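You operate a simulated robot arm through the tools that you are given. There is no shell and no other tool. Be economical: measure what you need, move in short steps, check, and stop when the job is done.

Carry out the task below with a simulated two-armed robot. There is one attempt and no reset: what you move stays moved.

JOB
Take the tea towel from the side table and lay it out flat on the worktop between fridge and oven.

It is judged by the outcome, as a careful person would: the job done as asked, and still so three seconds after it is handed in. It fails if anything else is knocked over, pushed out of place, dropped, spilled or broken. Flat cloth is picked up by pressing the open fingertips on it (5 to 10 N) and closing them slowly along it; thin cloth reads only 2 to 8 mm in the jaws.

ROBOT AND FRAMES
Two 7-joint arms with two-finger parallel grippers on one trunk, on a base that drives. Base frame: it is fixed to the floor where the robot stands at the start and does not move with it; the origin is under the middle of the robot, x ahead of it, y to its left, z up. Lengths are in mm, angles in degrees, forces in N, time in s.
The left shoulder is at the start at [50, 177, 1029], the right one opposite. Places, roughly: worktop between fridge and oven [600, -1900, 900]. Payload 3.43 kg a hand.
The tool frame of a hand sits at the grasp point between the pads (the TCP): z along the fingers, y along the line on which they close. The tips reach 34 mm beyond it. The gripper opens to 128 mm. The fingers are 24 mm wide and 12 mm thick; the gripper's body (48 by 130 mm) begins 96 mm behind the TCP.
Orientation is that of the tool frame in the base frame, as [roll, pitch, yaw] about the fixed x, y, z axes, in that order (R = Rz(yaw) Ry(pitch) Rx(roll)). With the fingers straight down and closing along the base's y, the tool's x points along the base's -x, its y along +y and its z along -z.

CONTROLS
- The arms move only by the tool servo_tool. It takes "left_moves", "right_moves" or both (then of equal length, played together; a hand with none holds still); each is a list of rows, each a list of 7 numbers: the shift along the base's x, y, z in mm, then the turn, a rotation vector about the base's x, y, z in degrees, then the opening, from 0 (shut) to 1 (fully open). In form: [[tx, ty, tz, ax, ay, az, fingers], ...]. A call has 1 to 20 rows; each row is the pose to reach, as a shift and turn from the pose commanded when the call began. Each row takes 0.2 s and may step no farther than 50 mm and 8.6 degrees from the row before; otherwise, or with a gripper value out of range, the whole call is refused. A pose out of reach is approached as far as the arm can. The call stops where the force on the tool passes 40 N (or 10 N more than at its start, if that is more) or the arm is blocked; 0.2 s more then pass. Each finger travels about 108 mm/s and halts on what it meets, pressing with about 40 N; the grip force reading is that of the motor and also rises with nothing between the fingers. The clock runs only during rows and for 0.2 s after the last one: add rows that repeat a pose to give the fingers time. The reply holds the time, the measured pose of the TCP, the force on the tool along the base axes, the opening and the grip force, in the units named above and with some noise.
- Cameras (640 x 400 px; columns grow to the right, rows downward): "scene" is now at [144.1, -21.4, 1169.4]; the picture's right is [-0.12, -0.99, 0.00], its down [-0.70, 0.09, -0.71] and it looks along [0.71, -0.09, -0.70] (base axes); focal length 232 px, centre (320, 200). "left" rides on the left gripper at [76, 11, -160] in its tool frame; the picture's right is [-0.15, 0.99, 0.00], its down [-0.88, -0.13, -0.46] and it looks along [-0.45, -0.07, 0.89] (tool axes); focal length 234 px, centre (320, 200). "right" rides on the right gripper at [76, -11, -160] in its tool frame; the picture's right is [0.15, 0.99, 0.00], its down [-0.88, 0.13, -0.46] and it looks along [-0.45, 0.07, 0.89] (tool axes); focal length 234 px, centre (320, 200). There is no depth. A picture from a camera that has moved, and an enlarged one, comes with that camera's place and axes in the base frame and with its lens. The place of the scene camera against the robot may be out by one fixed shift of up to 25 mm in any direction.
- camera(camera): a new picture of that camera. It takes no simulated time.
- lift_body(by): slides the trunk up (or, below 0, down) by that many mm; the arms and the scene camera ride with it, the base frame stays. It gives what a move gives, with no picture.
- base_move(legs): drives the robot by 1 to 6 legs, each [ahead, turn to the left] in mm and degrees, along the robot's own axes; the way and the turn of a leg run together, so that a leg with both is an arc; at most 1500 mm and 180 degrees a leg. The arms and the cameras ride along, it lands a little off, and it stops where it bumps. It gives what a move gives.
- aim_head(pan, tilt): turns the head with the scene camera to pan (to the left, within 80 degrees either way) and tilt (down, from -29 to 69), counted from straight ahead of the robot. It gives what a move gives.
- enlarge(camera, box): a new picture of the part [left, top, right, bottom] of that camera's present view, enlarged. It takes no simulated time.
- sign_off(): hands the job in; it is judged then, once.

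Go step by step. Nothing tells you exact positions but the pictures and the camera data: compare them with the known pose of the tool, close in by small moves and look again before you grip or let go. The budget is 120 turns and 100 pictures, counting those below and the enlarged ones. Unless the task says otherwise, let go and move clear before handing in, and close with one line.

The tools are called as name(argument=value, ...) on one line, values as JSON. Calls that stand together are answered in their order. servo_tool: Moves the arms, as the interface text tells. Its arguments: {"type":"object","properties":{"left_moves":{"type":"array","items":{"type":"array","items":{"type":"number"}}},"right_moves":{"type":"array","items":{"type":"array","items":{"type":"number"}}}},"required":[]} The other tools are called the same way: lift_body (by) slides the trunk up or down; base_move (legs) drives the base; aim_head (pan, tilt) turns the head that bears the scene camera; camera (camera) takes a picture; enlarge (camera, box) takes an enlarged picture of a part of a camera's view; sign_off () hands the job in.

At the start:

```text
time_s: 0.0
left_ee_pos: [576.3, 233.4, 907.8]
left_tcp_rot: [-180.0, -0.1, -179.9]
left_ft_force: [-0.5, 0.0, 0.4]
left_width: 127.7
left_finger_force: 0.0
right_ee_pos: [429.9, -218.1, 1000.3]
right_tcp_rot: [-180.0, 0.1, -179.9]
right_ft_force: [-0.5, 0.2, 0.1]
right_width: 128.0
right_finger_force: 0.1
trunk travel left (down, up): [-200.0, 201.0]
robot x, y, heading: [4.1, 1.4, -0.2]
head pan, tilt: [-7.1, 44.6]
```

scene: 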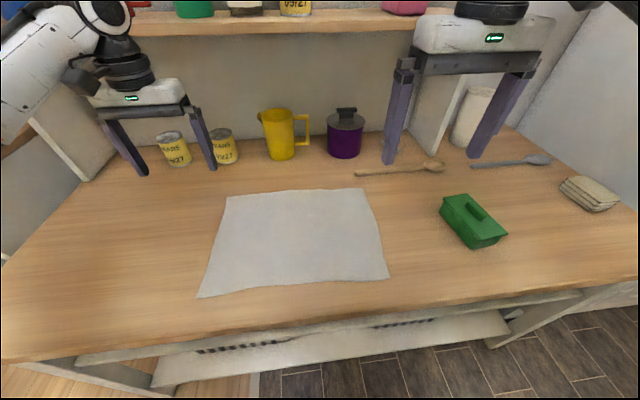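
right: 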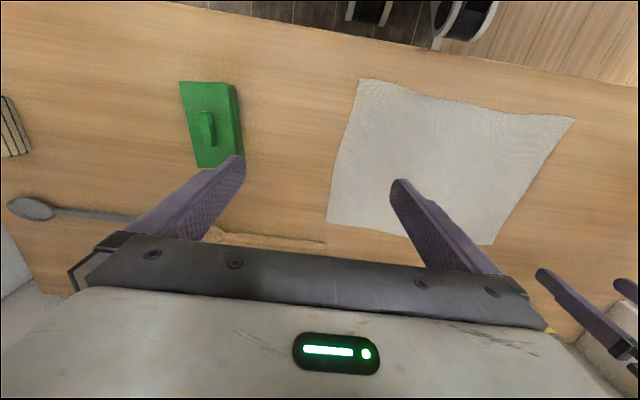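
left: 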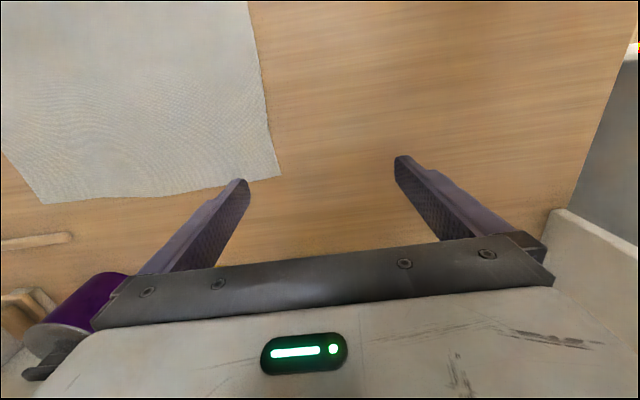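

The towel lies flat in front of me, at about x 360–650, y −200 to 190. I'll look around towards the worktop first.

aim_head(pan=-70, tilt=20)

camera(camera="scene")

```text
time_s: 1.3
left_ee_pos: [577.2, 235.3, 907.2]
left_tcp_rot: [180.0, 0.0, -179.9]
left_ft_force: [0.0, -0.2, -0.3]
left_width: 128.0
left_finger_force: 0.0
right_ee_pos: [429.5, -217.6, 1000.9]
right_tcp_rot: [-179.9, 0.0, -180.0]
right_ft_force: [-0.1, 0.2, -0.3]
right_width: 128.3
right_finger_force: 0.1
trunk travel left (down, up): [-200.0, 201.0]
robot x, y, heading: [-0.8, 1.2, 0.2]
head pan, tilt: [-70.0, 20.0]
```

```text
96 pictures are left
camera scene: at [95.0, -98.8, 1207.4], right [-0.94, -0.34, 0.0], down [-0.12, 0.32, -0.94], along [0.32, -0.88, -0.34], focal length 232 px, centre (320, 200)
```

scene: 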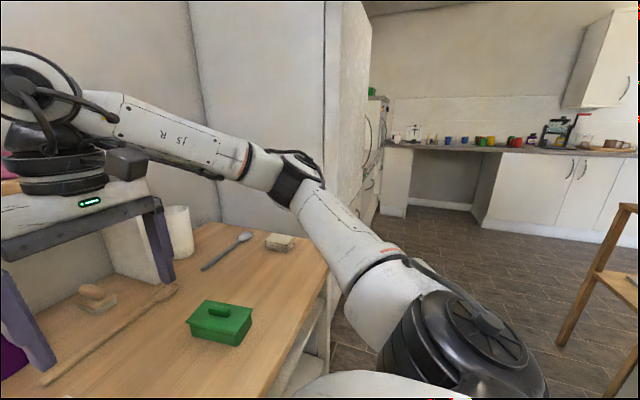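

The worktop itself is hidden behind the tall unit, so I'll look properly once I get there. Comparing the three views, the table surface seems higher than 711, around 760–780. I'll bring both hands over the near corners, staying high, and look again.

aim_head(pan=0, tilt=55)

servo_tool(left_moves=[[-36, -14, 0, 0, 0, 0, 0.8], [-72, -28, 0, 0, 0, 0, 0.6], [-108, -43, 0, 0, 0, 0, 0.4], [-144, -57, 0, 0, 0, 0, 0.4], [-180, -71, 0, 0, 0, 0, 0.4], [-215, -85, -10, 0, 0, 0, 0.4], [-215, -85, -30, 0, 0, 0, 0.4]], right_moves=[[-10, 10, -20, 0, 0, 0, 0.8], [-20, 20, -40, 0, 0, 0, 0.6], [-30, 30, -60, 0, 0, 0, 0.4], [-40, 40, -80, 0, 0, 0, 0.4], [-50, 50, -100, 0, 0, 0, 0.4], [-60, 60, -115, 0, 0, 0, 0.4], [-68, 70, -124, 0, 0, 0, 0.4]])

camera(camera="scene")

camera(camera="right")

camera(camera="left")

```text
time_s: 2.7
left_ee_pos: [576.2, 235.4, 908.5]
left_tcp_rot: [-180.0, 0.0, -180.0]
left_ft_force: [-0.2, -0.4, -0.1]
left_width: 128.0
left_finger_force: 0.0
right_ee_pos: [429.8, -218.5, 1000.8]
right_tcp_rot: [180.0, 0.0, 180.0]
right_ft_force: [0.2, 0.4, 0.2]
right_width: 128.3
right_finger_force: 0.0
trunk travel left (down, up): [-200.0, 201.0]
robot x, y, heading: [-1.2, -1.9, -0.1]
head pan, tilt: [0.0, 55.0]
```

```text
time_s: 4.3
left_ee_pos: [361.4, 150.1, 879.3]
left_tcp_rot: [-180.0, 0.1, -180.0]
left_ft_force: [-0.1, -0.1, -0.2]
left_width: 51.3
left_finger_force: 0.1
right_ee_pos: [362.6, -146.5, 876.8]
right_tcp_rot: [-180.0, -0.1, 179.9]
right_ft_force: [0.1, 0.0, 0.5]
right_width: 51.1
right_finger_force: 0.1
trunk travel left (down, up): [-200.0, 201.0]
robot x, y, heading: [1.5, 3.8, -0.1]
head pan, tilt: [0.0, 55.0]
```

```text
95 pictures are left
camera scene: at [135.2, -11.2, 1155.4], right [0.0, -1.0, 0.0], down [-0.82, 0.0, -0.57], along [0.57, 0.0, -0.82], focal length 232 px, centre (320, 200)
```

scene: 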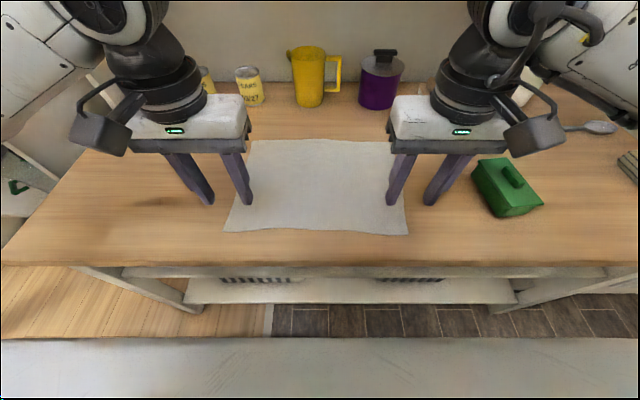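

```text
94 pictures are left
camera right: at [286.4, -158.4, 1036.3], right [-0.15, 0.99, 0.0], down [0.88, 0.13, 0.46], along [0.45, 0.07, -0.89], focal length 234 px, centre (320, 200)
```

right: 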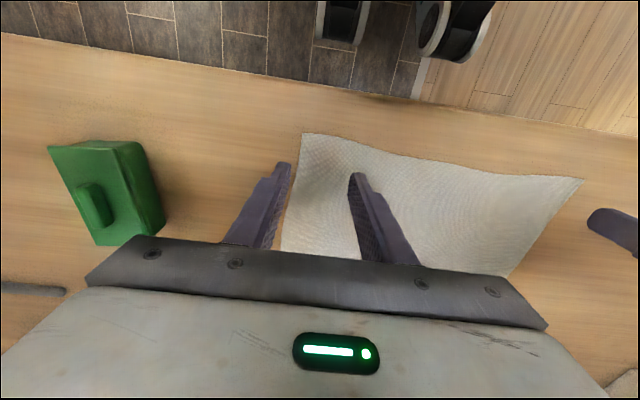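

```text
93 pictures are left
camera left: at [287.3, 161.7, 1039.1], right [0.14, 0.99, 0.0], down [0.88, -0.13, 0.46], along [0.45, -0.07, -0.89], focal length 234 px, centre (320, 200)
```

left: 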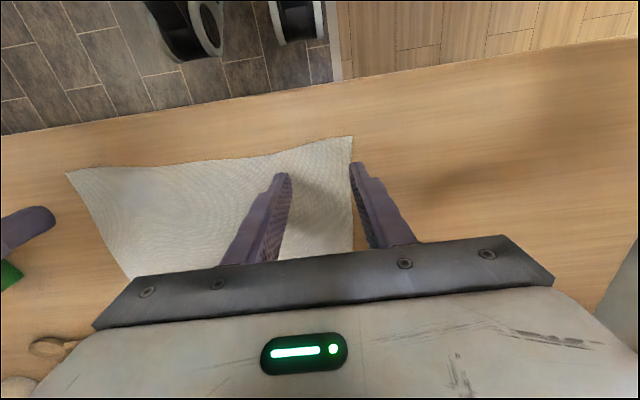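

Triangulating from both hand cameras puts the table at z ≈ 761, and the near corners at about [342, −168] and [351, 189]. I'll shift slightly inwards and descend to just above the cloth.

servo_tool(left_moves=[[6, -4, -25, 0, 0, 0, 0.4], [6, -4, -45, 0, 0, 0, 0.4], [6, -4, -62, 0, 0, 0, 0.4], [6, -4, -74, 0, 0, 0, 0.4], [6, -4, -74, 0, 0, 0, 0.4]], right_moves=[[4, 10, -25, 0, 0, 0, 0.4], [4, 18, -45, 0, 0, 0, 0.4], [4, 18, -60, 0, 0, 0, 0.4], [4, 18, -72, 0, 0, 0, 0.4], [4, 18, -72, 0, 0, 0, 0.4]])

camera(camera="right")

camera(camera="left")

```text
time_s: 5.5
left_ee_pos: [368.4, 147.1, 801.8]
left_tcp_rot: [-180.0, 0.0, -179.9]
left_ft_force: [0.0, 0.3, -0.1]
left_width: 51.3
left_finger_force: 0.1
right_ee_pos: [366.4, -128.7, 804.4]
right_tcp_rot: [-180.0, 0.0, 179.9]
right_ft_force: [-0.8, -0.5, -0.2]
right_width: 51.2
right_finger_force: 0.0
trunk travel left (down, up): [-200.0, 201.0]
robot x, y, heading: [2.2, -1.2, 0.0]
head pan, tilt: [0.0, 55.0]
```

```text
92 pictures are left
camera right: at [290.3, -140.8, 963.5], right [-0.15, 0.99, 0.0], down [0.88, 0.13, 0.46], along [0.45, 0.07, -0.89], focal length 234 px, centre (320, 200)
```

right: 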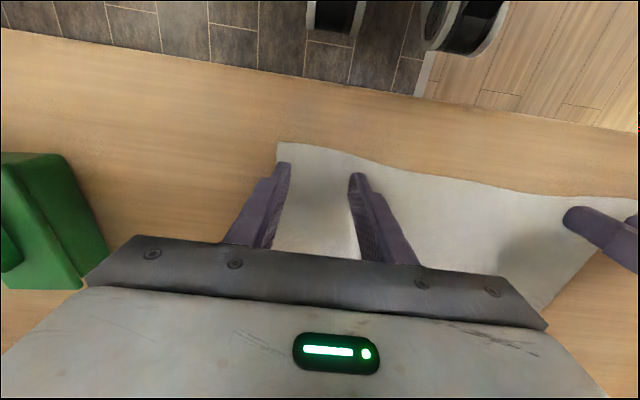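

```text
91 pictures are left
camera left: at [293.9, 158.7, 962.9], right [0.15, 0.99, 0.0], down [0.88, -0.13, 0.46], along [0.45, -0.07, -0.89], focal length 234 px, centre (320, 200)
```

left: 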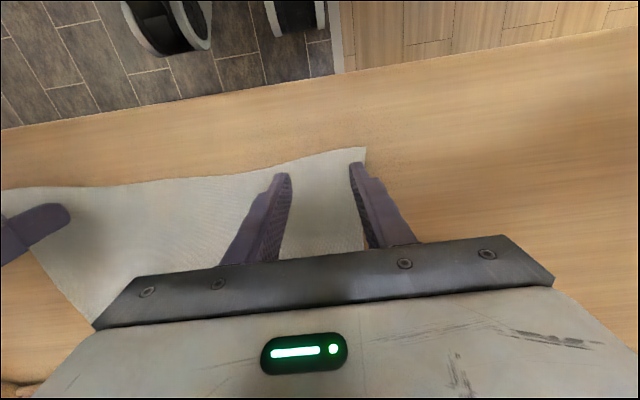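

Both hands are well placed, with the fingers just inside the corners. I'll press down in small steps and watch the force.

servo_tool(left_moves=[[0, -4, -3, 0, 0, 0, 0.4], [0, -4, -6, 0, 0, 0, 0.4], [0, -4, -6, 0, 0, 0, 0.4]], right_moves=[[0, 5, -3, 0, 0, 0, 0.4], [0, 5, -7, 0, 0, 0, 0.4], [0, 5, -7, 0, 0, 0, 0.4]])

```text
time_s: 6.3
left_ee_pos: [367.2, 142.9, 797.3]
left_tcp_rot: [180.0, 0.0, -179.9]
left_ft_force: [0.2, 0.0, -0.3]
left_width: 50.8
left_finger_force: 0.1
right_ee_pos: [365.6, -125.0, 798.0]
right_tcp_rot: [-179.9, -0.1, 180.0]
right_ft_force: [0.3, 0.5, 0.3]
right_width: 51.4
right_finger_force: 0.2
trunk travel left (down, up): [-200.0, 201.0]
robot x, y, heading: [1.2, 0.4, 0.1]
head pan, tilt: [0.0, 55.0]
```

servo_tool(left_moves=[[0, 0, -2, 0, 0, 0, 0.4], [0, 0, -3, 0, 0, 0, 0.4], [0, 0, -3, 0, 0, 0, 0.4]], right_moves=[[0, 0, -2, 0, 0, 0, 0.4], [0, 0, -3, 0, 0, 0, 0.4], [0, 0, -3, 0, 0, 0, 0.4]])

```text
time_s: 7.1
left_ee_pos: [366.6, 142.1, 796.3]
left_tcp_rot: [-180.0, 0.0, -179.9]
left_ft_force: [1.0, 0.2, 6.5]
left_width: 51.1
left_finger_force: 0.1
right_ee_pos: [366.0, -124.9, 795.3]
right_tcp_rot: [-180.0, 0.2, 180.0]
right_ft_force: [0.5, -0.5, 7.0]
right_width: 51.2
right_finger_force: 0.0
trunk travel left (down, up): [-200.0, 201.0]
robot x, y, heading: [0.3, 1.2, -0.1]
head pan, tilt: [0.0, 55.0]
```

Both hands are pressing with about 7 N, so I'll close slowly.

servo_tool(left_moves=[[0, 0, 0, 0, 0, 0, 0.36], [0, 0, 0, 0, 0, 0, 0.32], [0, 0, 0, 0, 0, 0, 0.28], [0, 0, 0, 0, 0, 0, 0.24], [0, 0, 0, 0, 0, 0, 0.2], [0, 0, 0, 0, 0, 0, 0.16], [0, 0, 0, 0, 0, 0, 0.12], [0, 0, 0, 0, 0, 0, 0.08], [0, 0, 0, 0, 0, 0, 0.04], [0, 0, 0, 0, 0, 0, 0], [0, 0, 0, 0, 0, 0, 0], [0, 0, 0, 0, 0, 0, 0]], right_moves=[[0, 0, 0, 0, 0, 0, 0.36], [0, 0, 0, 0, 0, 0, 0.32], [0, 0, 0, 0, 0, 0, 0.28], [0, 0, 0, 0, 0, 0, 0.24], [0, 0, 0, 0, 0, 0, 0.2], [0, 0, 0, 0, 0, 0, 0.16], [0, 0, 0, 0, 0, 0, 0.12], [0, 0, 0, 0, 0, 0, 0.08], [0, 0, 0, 0, 0, 0, 0.04], [0, 0, 0, 0, 0, 0, 0], [0, 0, 0, 0, 0, 0, 0], [0, 0, 0, 0, 0, 0, 0]])

camera(camera="right")

camera(camera="left")

```text
time_s: 9.7
left_ee_pos: [366.9, 141.0, 795.1]
left_tcp_rot: [-179.9, 0.1, 180.0]
left_ft_force: [-0.2, -10.1, 13.3]
left_width: 2.4
left_finger_force: 36.4
right_ee_pos: [366.0, -125.9, 795.1]
right_tcp_rot: [179.9, 0.1, 179.9]
right_ft_force: [0.7, 6.0, 13.1]
right_width: 1.7
right_finger_force: 37.0
trunk travel left (down, up): [-200.0, 201.0]
robot x, y, heading: [-4.2, 0.7, 0.1]
head pan, tilt: [0.0, 55.0]
```

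```text
90 pictures are left
camera right: at [289.3, -136.0, 954.2], right [-0.15, 0.99, 0.0], down [0.88, 0.13, 0.46], along [0.45, 0.07, -0.89], focal length 234 px, centre (320, 200)
```

right: 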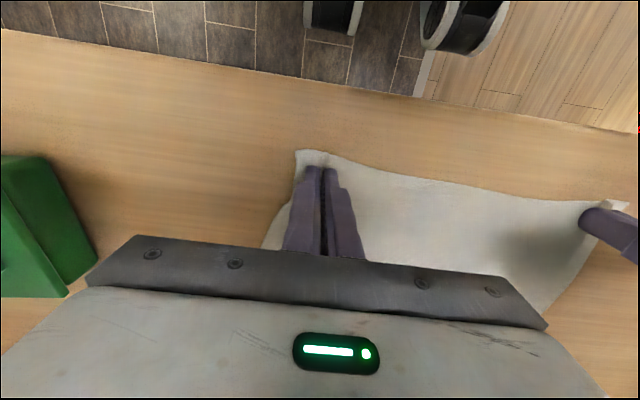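

```text
89 pictures are left
camera left: at [291.7, 153.7, 955.7], right [0.15, 0.99, 0.0], down [0.88, -0.13, 0.46], along [0.45, -0.07, -0.89], focal length 234 px, centre (320, 200)
```

left: 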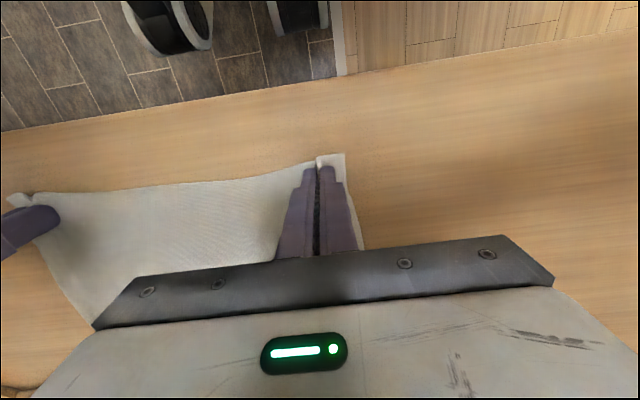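

Both corners look pinched, though the right reads a thin 1.7 mm. I'll lift a little and check.

servo_tool(left_moves=[[0, 0, 15, 0, 0, 0, 0], [0, 0, 35, 0, 0, 0, 0], [0, 0, 60, 0, 0, 0, 0], [0, 0, 90, 0, 0, 0, 0]], right_moves=[[0, 0, 15, 0, 0, 0, 0], [0, 0, 35, 0, 0, 0, 0], [0, 0, 60, 0, 0, 0, 0], [0, 0, 90, 0, 0, 0, 0]])

camera(camera="scene")

```text
time_s: 10.7
left_ee_pos: [367.7, 142.3, 883.4]
left_tcp_rot: [-180.0, 0.0, 180.0]
left_ft_force: [0.0, -8.6, 0.1]
left_width: 2.3
left_finger_force: 37.2
right_ee_pos: [363.5, -125.5, 882.2]
right_tcp_rot: [179.9, 0.0, 180.0]
right_ft_force: [0.7, 8.2, 0.5]
right_width: 2.0
right_finger_force: 36.4
trunk travel left (down, up): [-200.0, 201.0]
robot x, y, heading: [-2.0, 1.0, -0.2]
head pan, tilt: [0.0, 55.0]
```

```text
88 pictures are left
camera scene: at [135.1, -11.3, 1155.3], right [0.0, -1.0, 0.0], down [-0.82, 0.0, -0.57], along [0.57, 0.0, -0.82], focal length 232 px, centre (320, 200)
```

scene: 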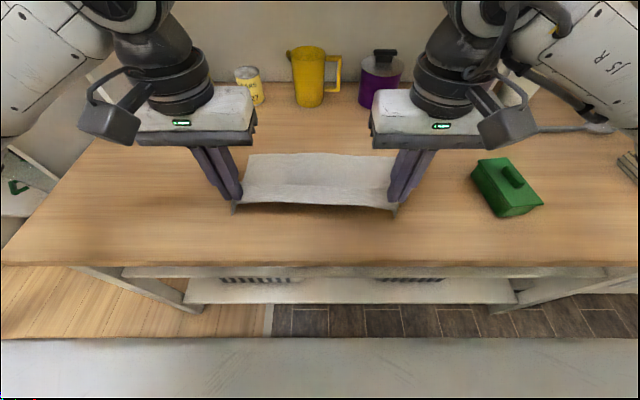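

The towel is held at both corners, with slight tension between the hands. I'll ease that off and raise the trunk.

servo_tool(left_moves=[[0, -2, 5, 0, 0, 0, 0], [0, -4, 10, 0, 0, 0, 0]], right_moves=[[0, 2, 5, 0, 0, 0, 0], [0, 4, 10, 0, 0, 0, 0]])

lift_body(by=200)

camera(camera="scene")

```text
time_s: 11.3
left_ee_pos: [367.7, 138.9, 894.7]
left_tcp_rot: [179.9, -0.1, -179.8]
left_ft_force: [0.6, -1.5, -1.0]
left_width: 2.0
left_finger_force: 37.2
right_ee_pos: [365.1, -122.0, 893.0]
right_tcp_rot: [-179.8, -0.1, 180.0]
right_ft_force: [-0.1, 1.7, -0.6]
right_width: 2.2
right_finger_force: 37.4
trunk travel left (down, up): [-200.0, 201.0]
robot x, y, heading: [-2.2, 2.7, 0.4]
head pan, tilt: [0.0, 55.0]
```

```text
time_s: 13.5
left_ee_pos: [367.7, 136.8, 1094.0]
left_tcp_rot: [-180.0, 0.0, -179.9]
left_ft_force: [0.6, -1.3, -0.1]
left_width: 1.9
left_finger_force: 36.0
right_ee_pos: [365.3, -121.4, 1092.5]
right_tcp_rot: [-180.0, -0.1, -179.9]
right_ft_force: [0.6, 0.9, 0.0]
right_width: 2.3
right_finger_force: 36.7
trunk travel left (down, up): [-400.0, 1.0]
robot x, y, heading: [0.4, -1.6, -0.3]
head pan, tilt: [0.0, 55.0]
```

```text
87 pictures are left
camera scene: at [135.3, -11.3, 1355.3], right [0.0, -1.0, 0.0], down [-0.82, 0.0, -0.57], along [0.57, 0.0, -0.82], focal length 232 px, centre (320, 200)
```

scene: 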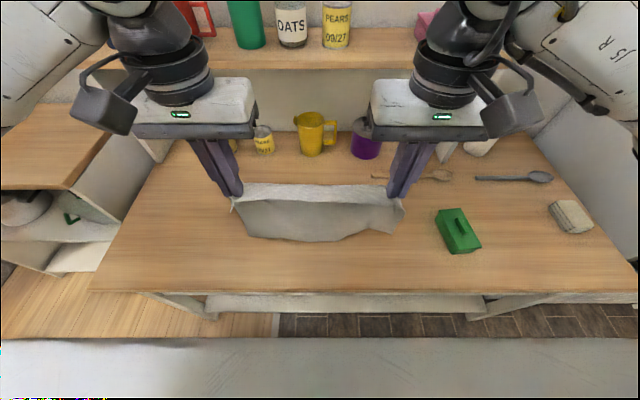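

The towel hangs clear. I'll raise the hands a bit more, back away from the table and look to the right for a clear path.

servo_tool(left_moves=[[0, 0, 20, 0, 0, 0, 0], [0, 0, 45, 0, 0, 0, 0], [0, 0, 70, 0, 0, 0, 0]], right_moves=[[0, 0, 20, 0, 0, 0, 0], [0, 0, 45, 0, 0, 0, 0], [0, 0, 70, 0, 0, 0, 0]])

base_move(legs=[[-400, 0]])

aim_head(pan=-75, tilt=30)

camera(camera="scene")

```text
time_s: 14.3
left_ee_pos: [368.2, 138.8, 1164.1]
left_tcp_rot: [-180.0, -0.1, -179.9]
left_ft_force: [-0.2, -0.7, 0.4]
left_width: 2.2
left_finger_force: 36.7
right_ee_pos: [365.6, -120.3, 1163.6]
right_tcp_rot: [180.0, 0.1, -179.9]
right_ft_force: [-0.4, 1.0, 0.4]
right_width: 2.5
right_finger_force: 36.8
trunk travel left (down, up): [-400.0, 1.0]
robot x, y, heading: [-1.3, -1.5, 0.1]
head pan, tilt: [0.0, 55.0]
```

```text
time_s: 16.8
left_ee_pos: [-30.7, 136.1, 1164.3]
left_tcp_rot: [180.0, 0.0, 179.5]
left_ft_force: [0.0, -0.1, -0.6]
left_width: 2.1
left_finger_force: 36.7
right_ee_pos: [-35.2, -123.1, 1163.9]
right_tcp_rot: [-180.0, -0.1, 179.4]
right_ft_force: [0.3, 0.5, 0.4]
right_width: 2.4
right_finger_force: 36.5
trunk travel left (down, up): [-400.0, 1.0]
robot x, y, heading: [-399.0, 6.1, -0.3]
head pan, tilt: [0.0, 55.0]
```

```text
time_s: 18.3
left_ee_pos: [-30.0, 136.3, 1163.1]
left_tcp_rot: [180.0, 0.0, 179.5]
left_ft_force: [0.1, -0.7, -0.1]
left_width: 1.7
left_finger_force: 36.9
right_ee_pos: [-35.3, -122.4, 1162.8]
right_tcp_rot: [-179.9, -0.1, 179.3]
right_ft_force: [-0.1, 0.4, -1.6]
right_width: 2.2
right_finger_force: 36.8
trunk travel left (down, up): [-400.0, 1.0]
robot x, y, heading: [-400.4, -1.5, -0.5]
head pan, tilt: [-75.0, 30.0]
```

```text
86 pictures are left
camera scene: at [-314.2, -97.5, 1391.4], right [-0.97, -0.25, 0.0], down [-0.12, 0.48, -0.87], along [0.22, -0.84, -0.5], focal length 232 px, centre (320, 200)
```

scene: 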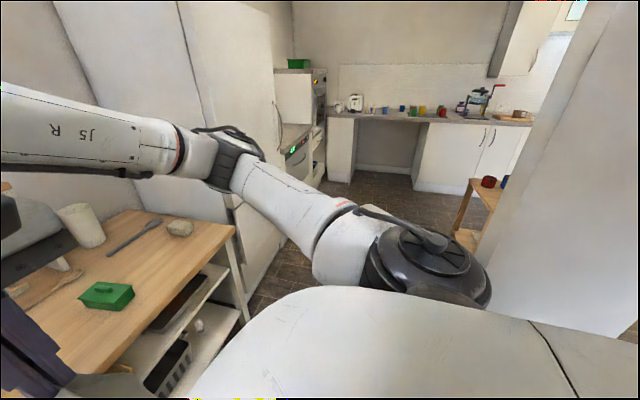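

The path along the fronts looks open. I'll take a closer look at the gap by the fridge.

enlarge(camera="scene", box=[230, 40, 390, 200])

```text
2.50 times, centred on (310, 120) of scene
camera zoom: at [-314.2, -97.5, 1391.4], right [-0.97, -0.25, 0.0], down [-0.12, 0.48, -0.87], along [0.22, -0.84, -0.5], focal length 579 px, centre (345, 400)
```

zoom: 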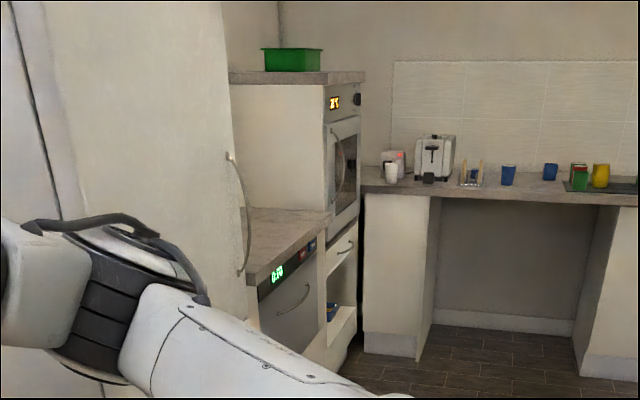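

The worktop is above the dishwasher, roughly y −1440 to −2300, with its front edge at about x 310. I'll turn right and drive alongside.

base_move(legs=[[0, -90], [950, 0], [920, 0]])

aim_head(pan=78, tilt=35)

camera(camera="scene")

```text
time_s: 25.4
left_ee_pos: [-259.7, -982.3, 1167.4]
left_tcp_rot: [-179.6, 0.6, 89.7]
left_ft_force: [-0.3, -0.3, 0.1]
left_width: 2.5
left_finger_force: 36.6
right_ee_pos: [-520.1, -979.9, 1169.0]
right_tcp_rot: [-179.6, 0.2, 89.2]
right_ft_force: [1.4, 0.3, 0.4]
right_width: 2.1
right_finger_force: 37.2
trunk travel left (down, up): [-400.0, 1.0]
robot x, y, heading: [-398.0, -624.6, -90.7]
head pan, tilt: [-75.0, 30.0]
stopped in leg 2: the robot was blocked; the commanded pose is now the measured one
```

```text
time_s: 27.8
left_ee_pos: [-259.1, -982.1, 1167.7]
left_tcp_rot: [-179.6, 0.7, 89.6]
left_ft_force: [-1.1, -0.3, -0.4]
left_width: 2.1
left_finger_force: 36.3
right_ee_pos: [-520.3, -979.3, 1167.4]
right_tcp_rot: [-179.7, 0.4, 89.3]
right_ft_force: [1.9, 0.1, -0.3]
right_width: 2.4
right_finger_force: 36.7
trunk travel left (down, up): [-400.0, 1.0]
robot x, y, heading: [-401.7, -624.0, -90.6]
head pan, tilt: [78.0, 35.0]
```

```text
84 pictures are left
camera scene: at [-315.0, -710.9, 1384.2], right [-0.22, -0.98, 0.02], down [-0.57, 0.11, -0.82], along [0.8, -0.19, -0.58], focal length 232 px, centre (320, 200)
```

scene: 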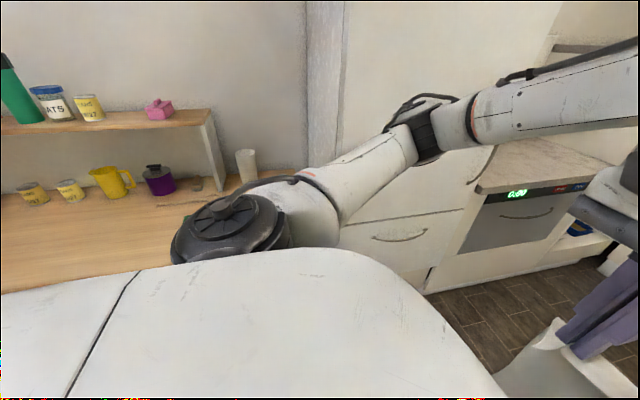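

Something blocked me at y ≈ −625. I'll look ahead and to the right for the cause.

aim_head(pan=-60, tilt=35)

camera(camera="scene")

aim_head(pan=0, tilt=50)

camera(camera="scene")

```text
time_s: 30.0
left_ee_pos: [-257.9, -981.7, 1167.3]
left_tcp_rot: [-179.6, 0.7, 89.7]
left_ft_force: [-0.7, -0.5, -0.2]
left_width: 2.0
left_finger_force: 37.2
right_ee_pos: [-520.2, -979.7, 1167.5]
right_tcp_rot: [-179.7, 0.3, 89.3]
right_ft_force: [0.5, 0.0, -0.6]
right_width: 2.2
right_finger_force: 37.2
trunk travel left (down, up): [-400.0, 1.0]
robot x, y, heading: [-399.2, -626.1, -90.5]
head pan, tilt: [-60.0, 35.0]
```

```text
83 pictures are left
camera scene: at [-477.4, -735.3, 1385.6], right [-0.49, 0.87, -0.01], down [0.49, 0.27, -0.83], along [-0.72, -0.41, -0.56], focal length 232 px, centre (320, 200)
```

scene: 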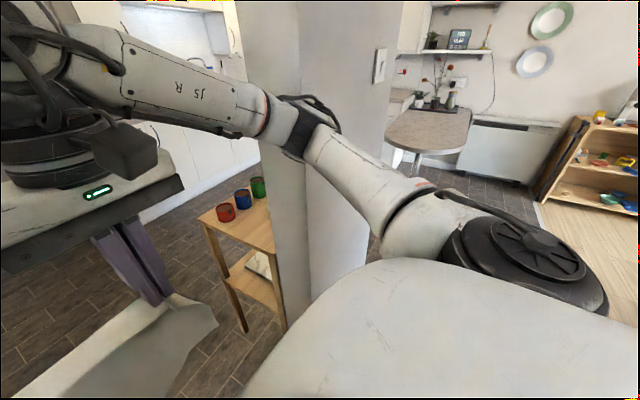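

```text
time_s: 31.3
left_ee_pos: [-258.5, -982.3, 1167.7]
left_tcp_rot: [-179.6, 0.8, 89.6]
left_ft_force: [-1.5, 0.5, 0.1]
left_width: 2.0
left_finger_force: 36.6
right_ee_pos: [-519.2, -978.6, 1167.7]
right_tcp_rot: [-179.7, 0.3, 89.3]
right_ft_force: [1.2, 0.6, -1.1]
right_width: 2.3
right_finger_force: 37.0
trunk travel left (down, up): [-400.0, 1.0]
robot x, y, heading: [-398.4, -625.5, -90.6]
head pan, tilt: [0.0, 50.0]
```

```text
82 pictures are left
camera scene: at [-401.5, -769.4, 1363.8], right [-1.0, 0.01, 0.01], down [0.0, 0.76, -0.65], along [-0.01, -0.65, -0.76], focal length 232 px, centre (320, 200)
```

scene: 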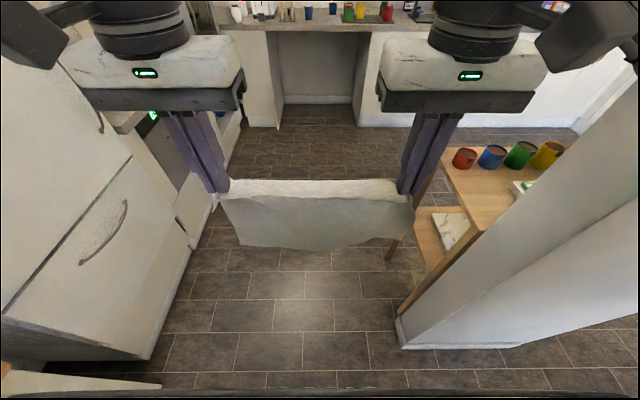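

The right elbow caught a partition whose face is at x ≈ −820. The cups stand on a small shelf unit behind it. The corridor centre is at about x −270, so I'll back up, shift left by about 130 mm and continue.

base_move(legs=[[-480, 0], [0, 15], [500, 0], [0, -15]])

camera(camera="scene")

```text
time_s: 38.5
left_ee_pos: [-136.2, -990.0, 1163.0]
left_tcp_rot: [-179.9, -0.1, 89.9]
left_ft_force: [-1.6, 0.2, -0.6]
left_width: 2.0
left_finger_force: 36.4
right_ee_pos: [-397.0, -988.1, 1161.6]
right_tcp_rot: [179.9, -0.5, 89.4]
right_ft_force: [1.9, 0.5, -0.2]
right_width: 2.2
right_finger_force: 36.6
trunk travel left (down, up): [-400.0, 1.0]
robot x, y, heading: [-272.9, -622.0, -90.2]
head pan, tilt: [0.0, 50.0]
```

```text
81 pictures are left
camera scene: at [-281.4, -781.4, 1361.9], right [-1.0, 0.01, 0.0], down [0.01, 0.77, -0.64], along [0.0, -0.64, -0.77], focal length 232 px, centre (320, 200)
```

scene: 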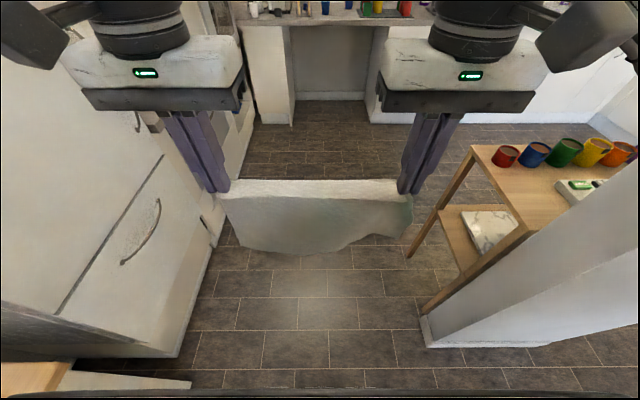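

I'm centred now. I'll drive forward in two legs.

base_move(legs=[[400, 0], [500, 0]])

aim_head(pan=60, tilt=40)

camera(camera="scene")

```text
time_s: 43.6
left_ee_pos: [-149.6, -1904.9, 1163.4]
left_tcp_rot: [-179.9, -0.2, 89.3]
left_ft_force: [-0.6, -0.6, 0.5]
left_width: 1.9
left_finger_force: 36.4
right_ee_pos: [-411.0, -1901.2, 1161.5]
right_tcp_rot: [179.9, -0.5, 89.0]
right_ft_force: [0.8, -0.2, 0.3]
right_width: 2.5
right_finger_force: 36.9
trunk travel left (down, up): [-400.0, 1.0]
robot x, y, heading: [-286.1, -1533.6, -90.7]
head pan, tilt: [0.0, 50.0]
```

```text
time_s: 44.9
left_ee_pos: [-151.6, -1906.2, 1165.0]
left_tcp_rot: [-180.0, -0.1, 89.4]
left_ft_force: [-0.4, -0.1, -0.4]
left_width: 2.3
left_finger_force: 36.9
right_ee_pos: [-410.9, -1900.7, 1160.4]
right_tcp_rot: [179.9, -0.5, 89.0]
right_ft_force: [1.2, -0.2, 0.5]
right_width: 2.0
right_finger_force: 36.8
trunk travel left (down, up): [-400.0, 1.0]
robot x, y, heading: [-286.6, -1538.3, -91.0]
head pan, tilt: [60.0, 40.0]
```

```text
80 pictures are left
camera scene: at [-220.0, -1660.9, 1376.0], right [-0.51, -0.86, 0.0], down [-0.55, 0.33, -0.77], along [0.66, -0.39, -0.64], focal length 232 px, centre (320, 200)
```

scene: 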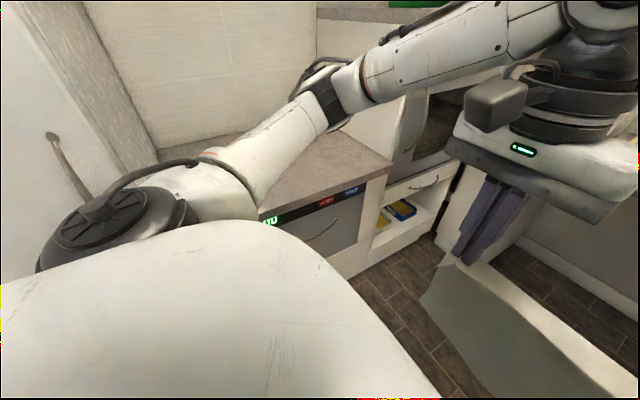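

The worktop is clear, at roughly y −1440 to −2300 with its front at x ≈ 300. I'll go on to its centre and turn to face it.

base_move(legs=[[335, 0], [0, 91]])

aim_head(pan=0, tilt=45)

camera(camera="scene")

```text
time_s: 51.0
left_ee_pos: [76.8, -1726.1, 1163.4]
left_tcp_rot: [179.9, -0.1, -178.5]
left_ft_force: [0.3, -0.9, 0.1]
left_width: 2.5
left_finger_force: 37.0
right_ee_pos: [81.2, -1987.0, 1160.7]
right_tcp_rot: [179.9, -0.5, -178.9]
right_ft_force: [0.1, 0.9, -0.5]
right_width: 2.5
right_finger_force: 37.1
trunk travel left (down, up): [-400.0, 1.0]
robot x, y, heading: [-286.5, -1875.0, 1.3]
head pan, tilt: [60.0, 40.0]
```

```text
time_s: 52.3
left_ee_pos: [75.7, -1725.5, 1163.5]
left_tcp_rot: [-179.9, -0.2, -178.5]
left_ft_force: [-0.2, 0.0, 1.2]
left_width: 2.2
left_finger_force: 37.6
right_ee_pos: [81.8, -1986.1, 1161.6]
right_tcp_rot: [179.9, -0.5, -178.9]
right_ft_force: [-0.2, 1.7, -0.3]
right_width: 2.4
right_finger_force: 37.0
trunk travel left (down, up): [-400.0, 1.0]
robot x, y, heading: [-287.2, -1874.5, 1.3]
head pan, tilt: [0.0, 45.0]
```

```text
79 pictures are left
camera scene: at [-143.9, -1881.3, 1368.8], right [0.02, -1.0, 0.0], down [-0.71, -0.02, -0.71], along [0.71, 0.02, -0.71], focal length 232 px, centre (320, 200)
```

scene: 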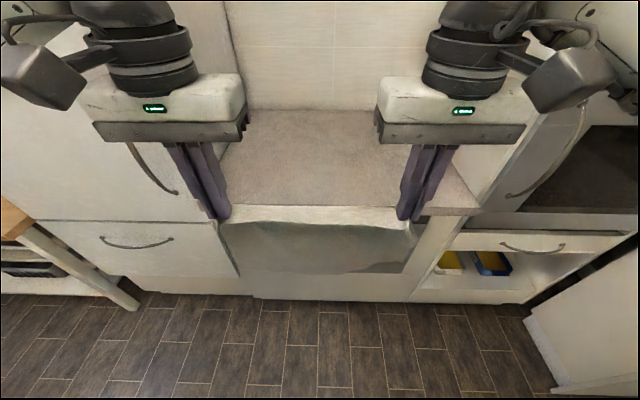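

I'm facing the worktop, which is empty and spans y ≈ −1540 to −2320, so its centre is about −1930. My elbows need that centring, so I'll back up at an angle, then face it squarely again.

base_move(legs=[[0, 19], [-160, 0], [0, -20], [200, 0]])

aim_head(pan=50, tilt=30)

camera(camera="scene")

aim_head(pan=-50, tilt=30)

camera(camera="scene")

```text
time_s: 57.0
left_ee_pos: [133.5, -1789.6, 1163.4]
left_tcp_rot: [180.0, -0.1, 179.9]
left_ft_force: [-0.4, -0.8, -0.3]
left_width: 1.8
left_finger_force: 37.1
right_ee_pos: [133.2, -2049.9, 1161.9]
right_tcp_rot: [180.0, -0.5, 179.6]
right_ft_force: [0.2, 1.3, -0.5]
right_width: 2.1
right_finger_force: 36.6
trunk travel left (down, up): [-400.0, 1.0]
robot x, y, heading: [-232.9, -1927.5, -0.4]
head pan, tilt: [0.0, 45.0]
```

```text
time_s: 58.2
left_ee_pos: [131.5, -1789.4, 1163.8]
left_tcp_rot: [-180.0, -0.1, 180.0]
left_ft_force: [-0.9, -0.6, -0.1]
left_width: 1.9
left_finger_force: 36.4
right_ee_pos: [131.5, -2051.5, 1161.1]
right_tcp_rot: [179.9, -0.5, 179.6]
right_ft_force: [0.3, 0.8, 0.6]
right_width: 2.3
right_finger_force: 36.6
trunk travel left (down, up): [-400.0, 1.0]
robot x, y, heading: [-234.2, -1925.5, -0.0]
head pan, tilt: [50.0, 30.0]
```

```text
78 pictures are left
camera scene: at [-113.4, -1870.3, 1391.4], right [0.76, -0.65, 0.0], down [-0.32, -0.38, -0.87], along [0.56, 0.66, -0.5], focal length 232 px, centre (320, 200)
```

scene: 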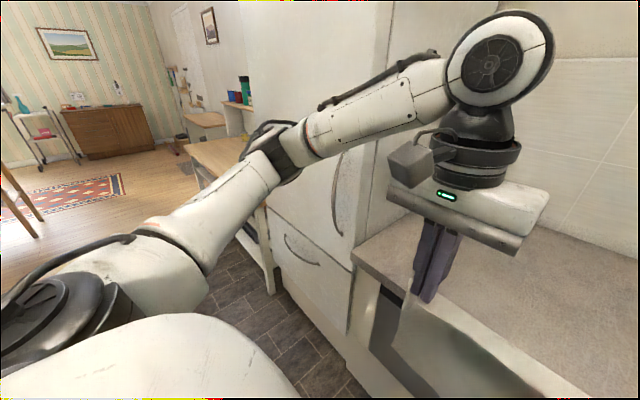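

```text
time_s: 60.0
left_ee_pos: [133.5, -1789.8, 1163.9]
left_tcp_rot: [180.0, -0.1, 179.9]
left_ft_force: [0.8, -0.9, -0.1]
left_width: 2.3
left_finger_force: 36.5
right_ee_pos: [131.1, -2050.4, 1161.3]
right_tcp_rot: [179.9, -0.5, 179.6]
right_ft_force: [0.6, 0.8, 0.7]
right_width: 2.3
right_finger_force: 37.0
trunk travel left (down, up): [-400.0, 1.0]
robot x, y, heading: [-235.8, -1927.7, -0.2]
head pan, tilt: [-50.0, 30.0]
```

```text
77 pictures are left
camera scene: at [-113.9, -2008.8, 1391.4], right [-0.77, -0.64, 0.0], down [-0.32, 0.38, -0.87], along [0.55, -0.67, -0.5], focal length 232 px, centre (320, 200)
```

scene: 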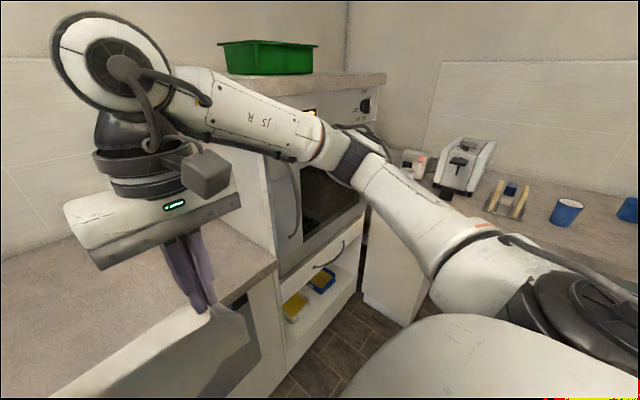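

Worktop is at z ≈ 910, with its front edge at x ≈ 290. I'll raise the hands so the cloth hangs above it, then drive in a little.

servo_tool(left_moves=[[0, 0, 30, 0, 0, 0, 0], [0, 0, 60, 0, 0, 0, 0], [0, 0, 90, 0, 0, 0, 0], [0, 0, 90, 0, 0, 0, 0]], right_moves=[[0, 0, 30, 0, 0, 0, 0], [0, 0, 60, 0, 0, 0, 0], [0, 0, 92, 0, 0, 0, 0], [0, 0, 92, 0, 0, 0, 0]])

base_move(legs=[[110, 0]])

aim_head(pan=0, tilt=45)

camera(camera="scene")

```text
time_s: 61.0
left_ee_pos: [135.3, -1790.4, 1252.1]
left_tcp_rot: [180.0, -0.2, -180.0]
left_ft_force: [0.3, -0.6, -0.4]
left_width: 2.0
left_finger_force: 36.0
right_ee_pos: [134.1, -2050.9, 1253.9]
right_tcp_rot: [179.9, -0.5, 179.6]
right_ft_force: [0.0, 0.3, -0.6]
right_width: 2.3
right_finger_force: 36.9
trunk travel left (down, up): [-400.0, 1.0]
robot x, y, heading: [-234.2, -1927.5, -0.2]
head pan, tilt: [-50.0, 30.0]
```

```text
time_s: 62.1
left_ee_pos: [243.0, -1793.2, 1252.8]
left_tcp_rot: [-180.0, -0.1, 179.9]
left_ft_force: [0.9, -0.2, -1.0]
left_width: 2.1
left_finger_force: 37.0
right_ee_pos: [241.5, -2052.6, 1253.5]
right_tcp_rot: [179.9, -0.5, 179.4]
right_ft_force: [0.3, 1.2, -0.2]
right_width: 2.4
right_finger_force: 37.0
trunk travel left (down, up): [-400.0, 1.0]
robot x, y, heading: [-128.2, -1932.7, -0.1]
head pan, tilt: [-50.0, 30.0]
```

```text
time_s: 63.3
left_ee_pos: [242.7, -1792.2, 1253.0]
left_tcp_rot: [-180.0, -0.1, 179.7]
left_ft_force: [0.1, -0.9, -0.1]
left_width: 2.2
left_finger_force: 36.6
right_ee_pos: [241.5, -2051.6, 1254.1]
right_tcp_rot: [179.9, -0.6, 179.4]
right_ft_force: [0.7, 0.9, 0.0]
right_width: 2.3
right_finger_force: 36.4
trunk travel left (down, up): [-400.0, 1.0]
robot x, y, heading: [-125.2, -1926.0, -0.6]
head pan, tilt: [0.0, 45.0]
```

```text
76 pictures are left
camera scene: at [17.3, -1940.7, 1368.8], right [-0.01, -1.0, 0.0], down [-0.71, 0.01, -0.71], along [0.71, -0.01, -0.71], focal length 232 px, centre (320, 200)
```

scene: 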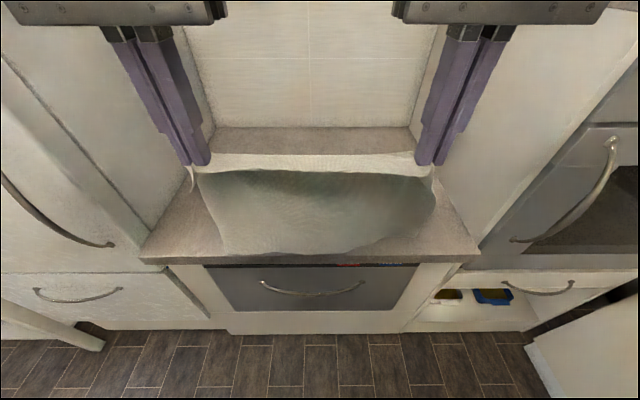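

The towel hangs just above the worktop. I'll extend both hands forward, tilting the fingers forward for reach.

servo_tool(left_moves=[[35, 0, 0, 0, -4, 0, 0], [70, 0, 0, 0, -8, 0, 0], [105, 0, 0, 0, -12, 0, 0], [140, 0, 0, 0, -16, 0, 0], [175, 0, 0, 0, -20, 0, 0], [210, 0, 0, 0, -24, 0, 0], [210, 0, 0, 0, -24, 0, 0]], right_moves=[[35, 0, 0, 0, -4, 0, 0], [70, 0, 0, 0, -8, 0, 0], [105, 0, 0, 0, -12, 0, 0], [140, 0, 0, 0, -16, 0, 0], [175, 0, 0, 0, -20, 0, 0], [210, 0, 0, 0, -24, 0, 0], [210, 0, 0, 0, -24, 0, 0]])

camera(camera="scene")

```text
time_s: 64.9
left_ee_pos: [452.1, -1794.7, 1253.4]
left_tcp_rot: [179.9, 24.0, 179.8]
left_ft_force: [-0.3, -0.5, 0.3]
left_width: 2.4
left_finger_force: 36.7
right_ee_pos: [449.5, -2053.1, 1254.1]
right_tcp_rot: [179.7, 23.7, 179.4]
right_ft_force: [-1.1, 0.3, 0.1]
right_width: 2.1
right_finger_force: 37.4
trunk travel left (down, up): [-400.0, 1.0]
robot x, y, heading: [-128.1, -1930.9, -0.4]
head pan, tilt: [0.0, 45.0]
```

```text
75 pictures are left
camera scene: at [16.8, -1940.7, 1368.9], right [-0.01, -1.0, 0.0], down [-0.71, 0.01, -0.71], along [0.71, 0.0, -0.71], focal length 232 px, centre (320, 200)
```

scene: 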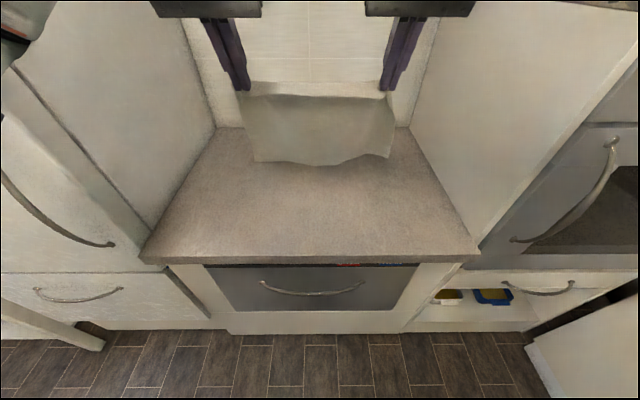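

Reach is good so far, so I'll keep extending to x ≈ 590.

servo_tool(left_moves=[[30, 0, 0, 0, -4, 0, 0], [60, 0, 0, 0, -8, 0, 0], [90, 0, 0, 0, -12, 0, 0], [120, 0, 0, 0, -16, 0, 0], [140, 0, 0, 0, -18, 0, 0], [140, 0, 0, 0, -18, 0, 0], [140, 0, 0, 0, -18, 0, 0], [140, 0, 0, 0, -18, 0, 0]], right_moves=[[30, 0, 0, 0, -4, 0, 0], [60, 0, 0, 0, -8, 0, 0], [90, 0, 0, 0, -12, 0, 0], [120, 0, 0, 0, -16, 0, 0], [140, 0, 0, 0, -18, 0, 0], [140, 0, 0, 0, -18, 0, 0], [140, 0, 0, 0, -18, 0, 0], [140, 0, 0, 0, -18, 0, 0]])

camera(camera="scene")

camera(camera="left")

```text
time_s: 66.7
left_ee_pos: [590.3, -1792.4, 1252.9]
left_tcp_rot: [179.8, 41.9, 179.7]
left_ft_force: [-0.2, -0.1, 0.0]
left_width: 2.2
left_finger_force: 37.1
right_ee_pos: [591.4, -2052.5, 1253.9]
right_tcp_rot: [179.3, 41.5, 179.3]
right_ft_force: [-1.2, 0.2, 0.4]
right_width: 2.1
right_finger_force: 37.2
trunk travel left (down, up): [-400.0, 1.0]
robot x, y, heading: [-126.5, -1932.2, -0.3]
head pan, tilt: [0.0, 45.0]
```

```text
74 pictures are left
camera scene: at [17.3, -1940.7, 1368.8], right [-0.01, -1.0, 0.0], down [-0.71, 0.0, -0.71], along [0.71, 0.0, -0.71], focal length 232 px, centre (320, 200)
```

scene: 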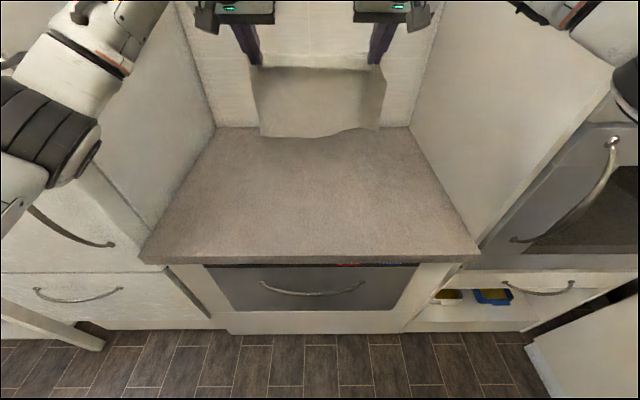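

```text
73 pictures are left
camera left: at [429.4, -1780.6, 1322.0], right [0.11, 0.99, 0.1], down [0.35, -0.13, 0.93], along [0.93, -0.07, -0.36], focal length 234 px, centre (320, 200)
```

left: 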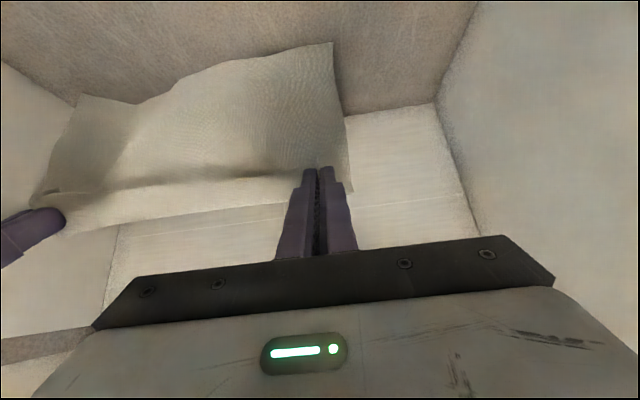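

The towel hangs well past the middle of the worktop, its lower edge around z 1040. I'll lower until that edge is about to touch.

servo_tool(left_moves=[[5, 0, -25, 0, 0, 0, 0], [10, 0, -50, 0, 0, 0, 0], [15, 0, -75, 0, 0, 0, 0], [20, 0, -100, 0, 0, 0, 0], [20, 0, -120, 0, 0, 0, 0], [20, 0, -120, 0, 0, 0, 0]], right_moves=[[5, 0, -25, 0, 0, 0, 0], [10, 0, -50, 0, 0, 0, 0], [15, 0, -75, 0, 0, 0, 0], [20, 0, -100, 0, 0, 0, 0], [20, 0, -120, 0, 0, 0, 0], [20, 0, -120, 0, 0, 0, 0]])

camera(camera="scene")

camera(camera="left")

```text
time_s: 68.1
left_ee_pos: [612.0, -1793.5, 1131.7]
left_tcp_rot: [179.8, 41.9, 179.7]
left_ft_force: [0.1, -0.3, 0.7]
left_width: 1.9
left_finger_force: 36.8
right_ee_pos: [609.8, -2050.6, 1131.8]
right_tcp_rot: [179.4, 41.6, 179.3]
right_ft_force: [0.0, 0.6, 0.3]
right_width: 2.3
right_finger_force: 36.7
trunk travel left (down, up): [-400.0, 1.0]
robot x, y, heading: [-128.5, -1931.1, -0.4]
head pan, tilt: [0.0, 45.0]
```

```text
72 pictures are left
camera scene: at [17.2, -1940.6, 1368.8], right [-0.01, -1.0, 0.0], down [-0.71, 0.0, -0.71], along [0.71, 0.0, -0.71], focal length 232 px, centre (320, 200)
```

scene: 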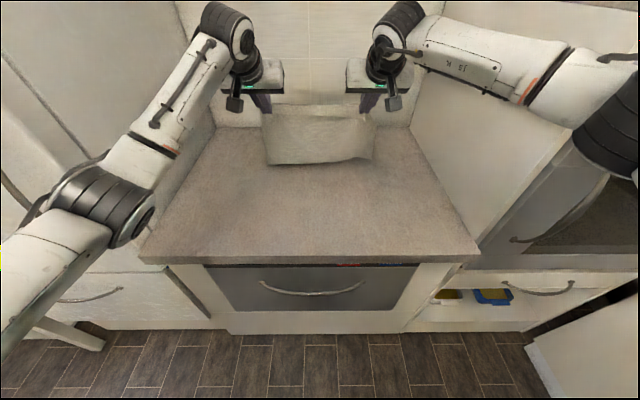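

```text
71 pictures are left
camera left: at [449.3, -1780.8, 1200.9], right [0.11, 0.99, 0.1], down [0.35, -0.13, 0.93], along [0.93, -0.07, -0.36], focal length 234 px, centre (320, 200)
```

left: 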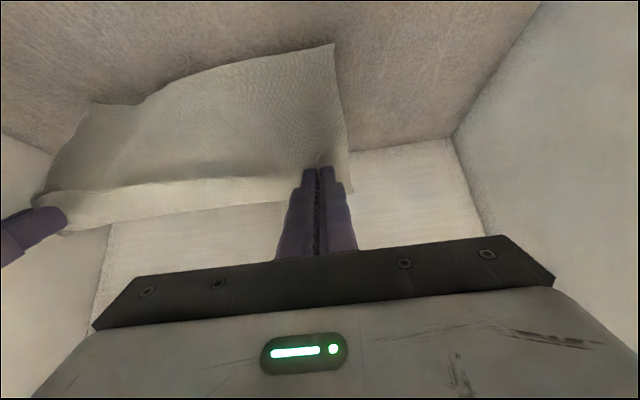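

The lower edge is about 30–40 mm above the worktop. I'll lower it to touch and start laying it towards me, gradually straightening the fingers.

servo_tool(left_moves=[[0, 0, -20, 0, 0, 0, 0], [0, 0, -40, 0, 0, 0, 0], [-20, 0, -48, 0, 3, 0, 0], [-45, 0, -56, 0, 6, 0, 0], [-70, 0, -66, 0, 10, 0, 0], [-95, 0, -78, 0, 14, 0, 0], [-120, 0, -92, 0, 18, 0, 0], [-120, 0, -92, 0, 18, 0, 0]], right_moves=[[0, 0, -20, 0, 0, 0, 0], [0, 0, -40, 0, 0, 0, 0], [-20, 0, -48, 0, 3, 0, 0], [-45, 0, -56, 0, 6, 0, 0], [-70, 0, -66, 0, 10, 0, 0], [-95, 0, -78, 0, 14, 0, 0], [-120, 0, -92, 0, 18, 0, 0], [-120, 0, -92, 0, 18, 0, 0]])

camera(camera="scene")

camera(camera="left")

```text
time_s: 69.9
left_ee_pos: [489.2, -1793.5, 1040.3]
left_tcp_rot: [179.9, 23.9, 179.8]
left_ft_force: [-0.3, -0.3, 0.4]
left_width: 2.2
left_finger_force: 36.7
right_ee_pos: [490.1, -2055.2, 1041.7]
right_tcp_rot: [179.6, 23.5, 179.3]
right_ft_force: [0.9, 0.8, 0.0]
right_width: 1.9
right_finger_force: 36.7
trunk travel left (down, up): [-400.0, 1.0]
robot x, y, heading: [-128.2, -1925.5, -0.5]
head pan, tilt: [0.0, 45.0]
```

```text
70 pictures are left
camera scene: at [17.4, -1940.6, 1368.8], right [-0.01, -1.0, 0.0], down [-0.71, 0.0, -0.71], along [0.71, 0.0, -0.71], focal length 232 px, centre (320, 200)
```

scene: 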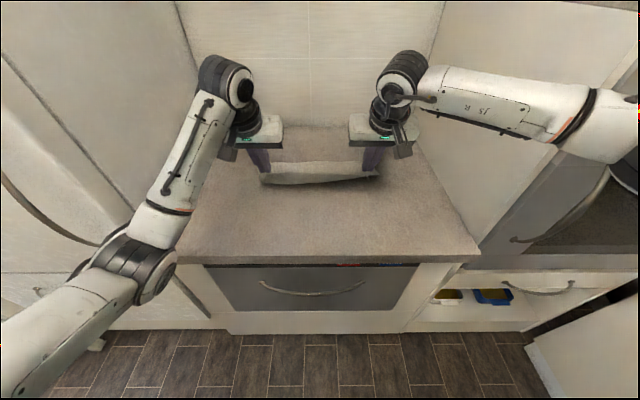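

```text
69 pictures are left
camera left: at [357.0, -1780.9, 1155.3], right [0.14, 0.99, 0.06], down [0.62, -0.13, 0.77], along [0.77, -0.07, -0.63], focal length 234 px, centre (320, 200)
```

left: 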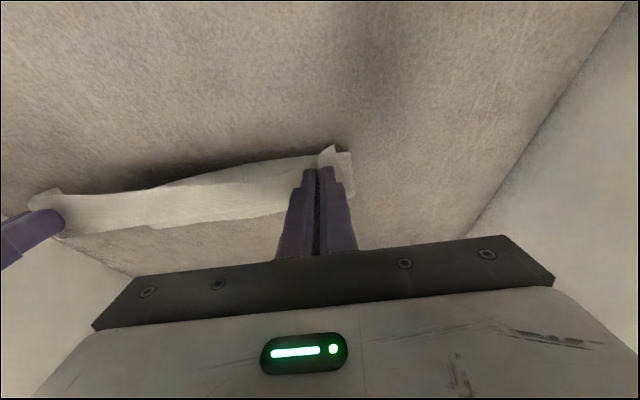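

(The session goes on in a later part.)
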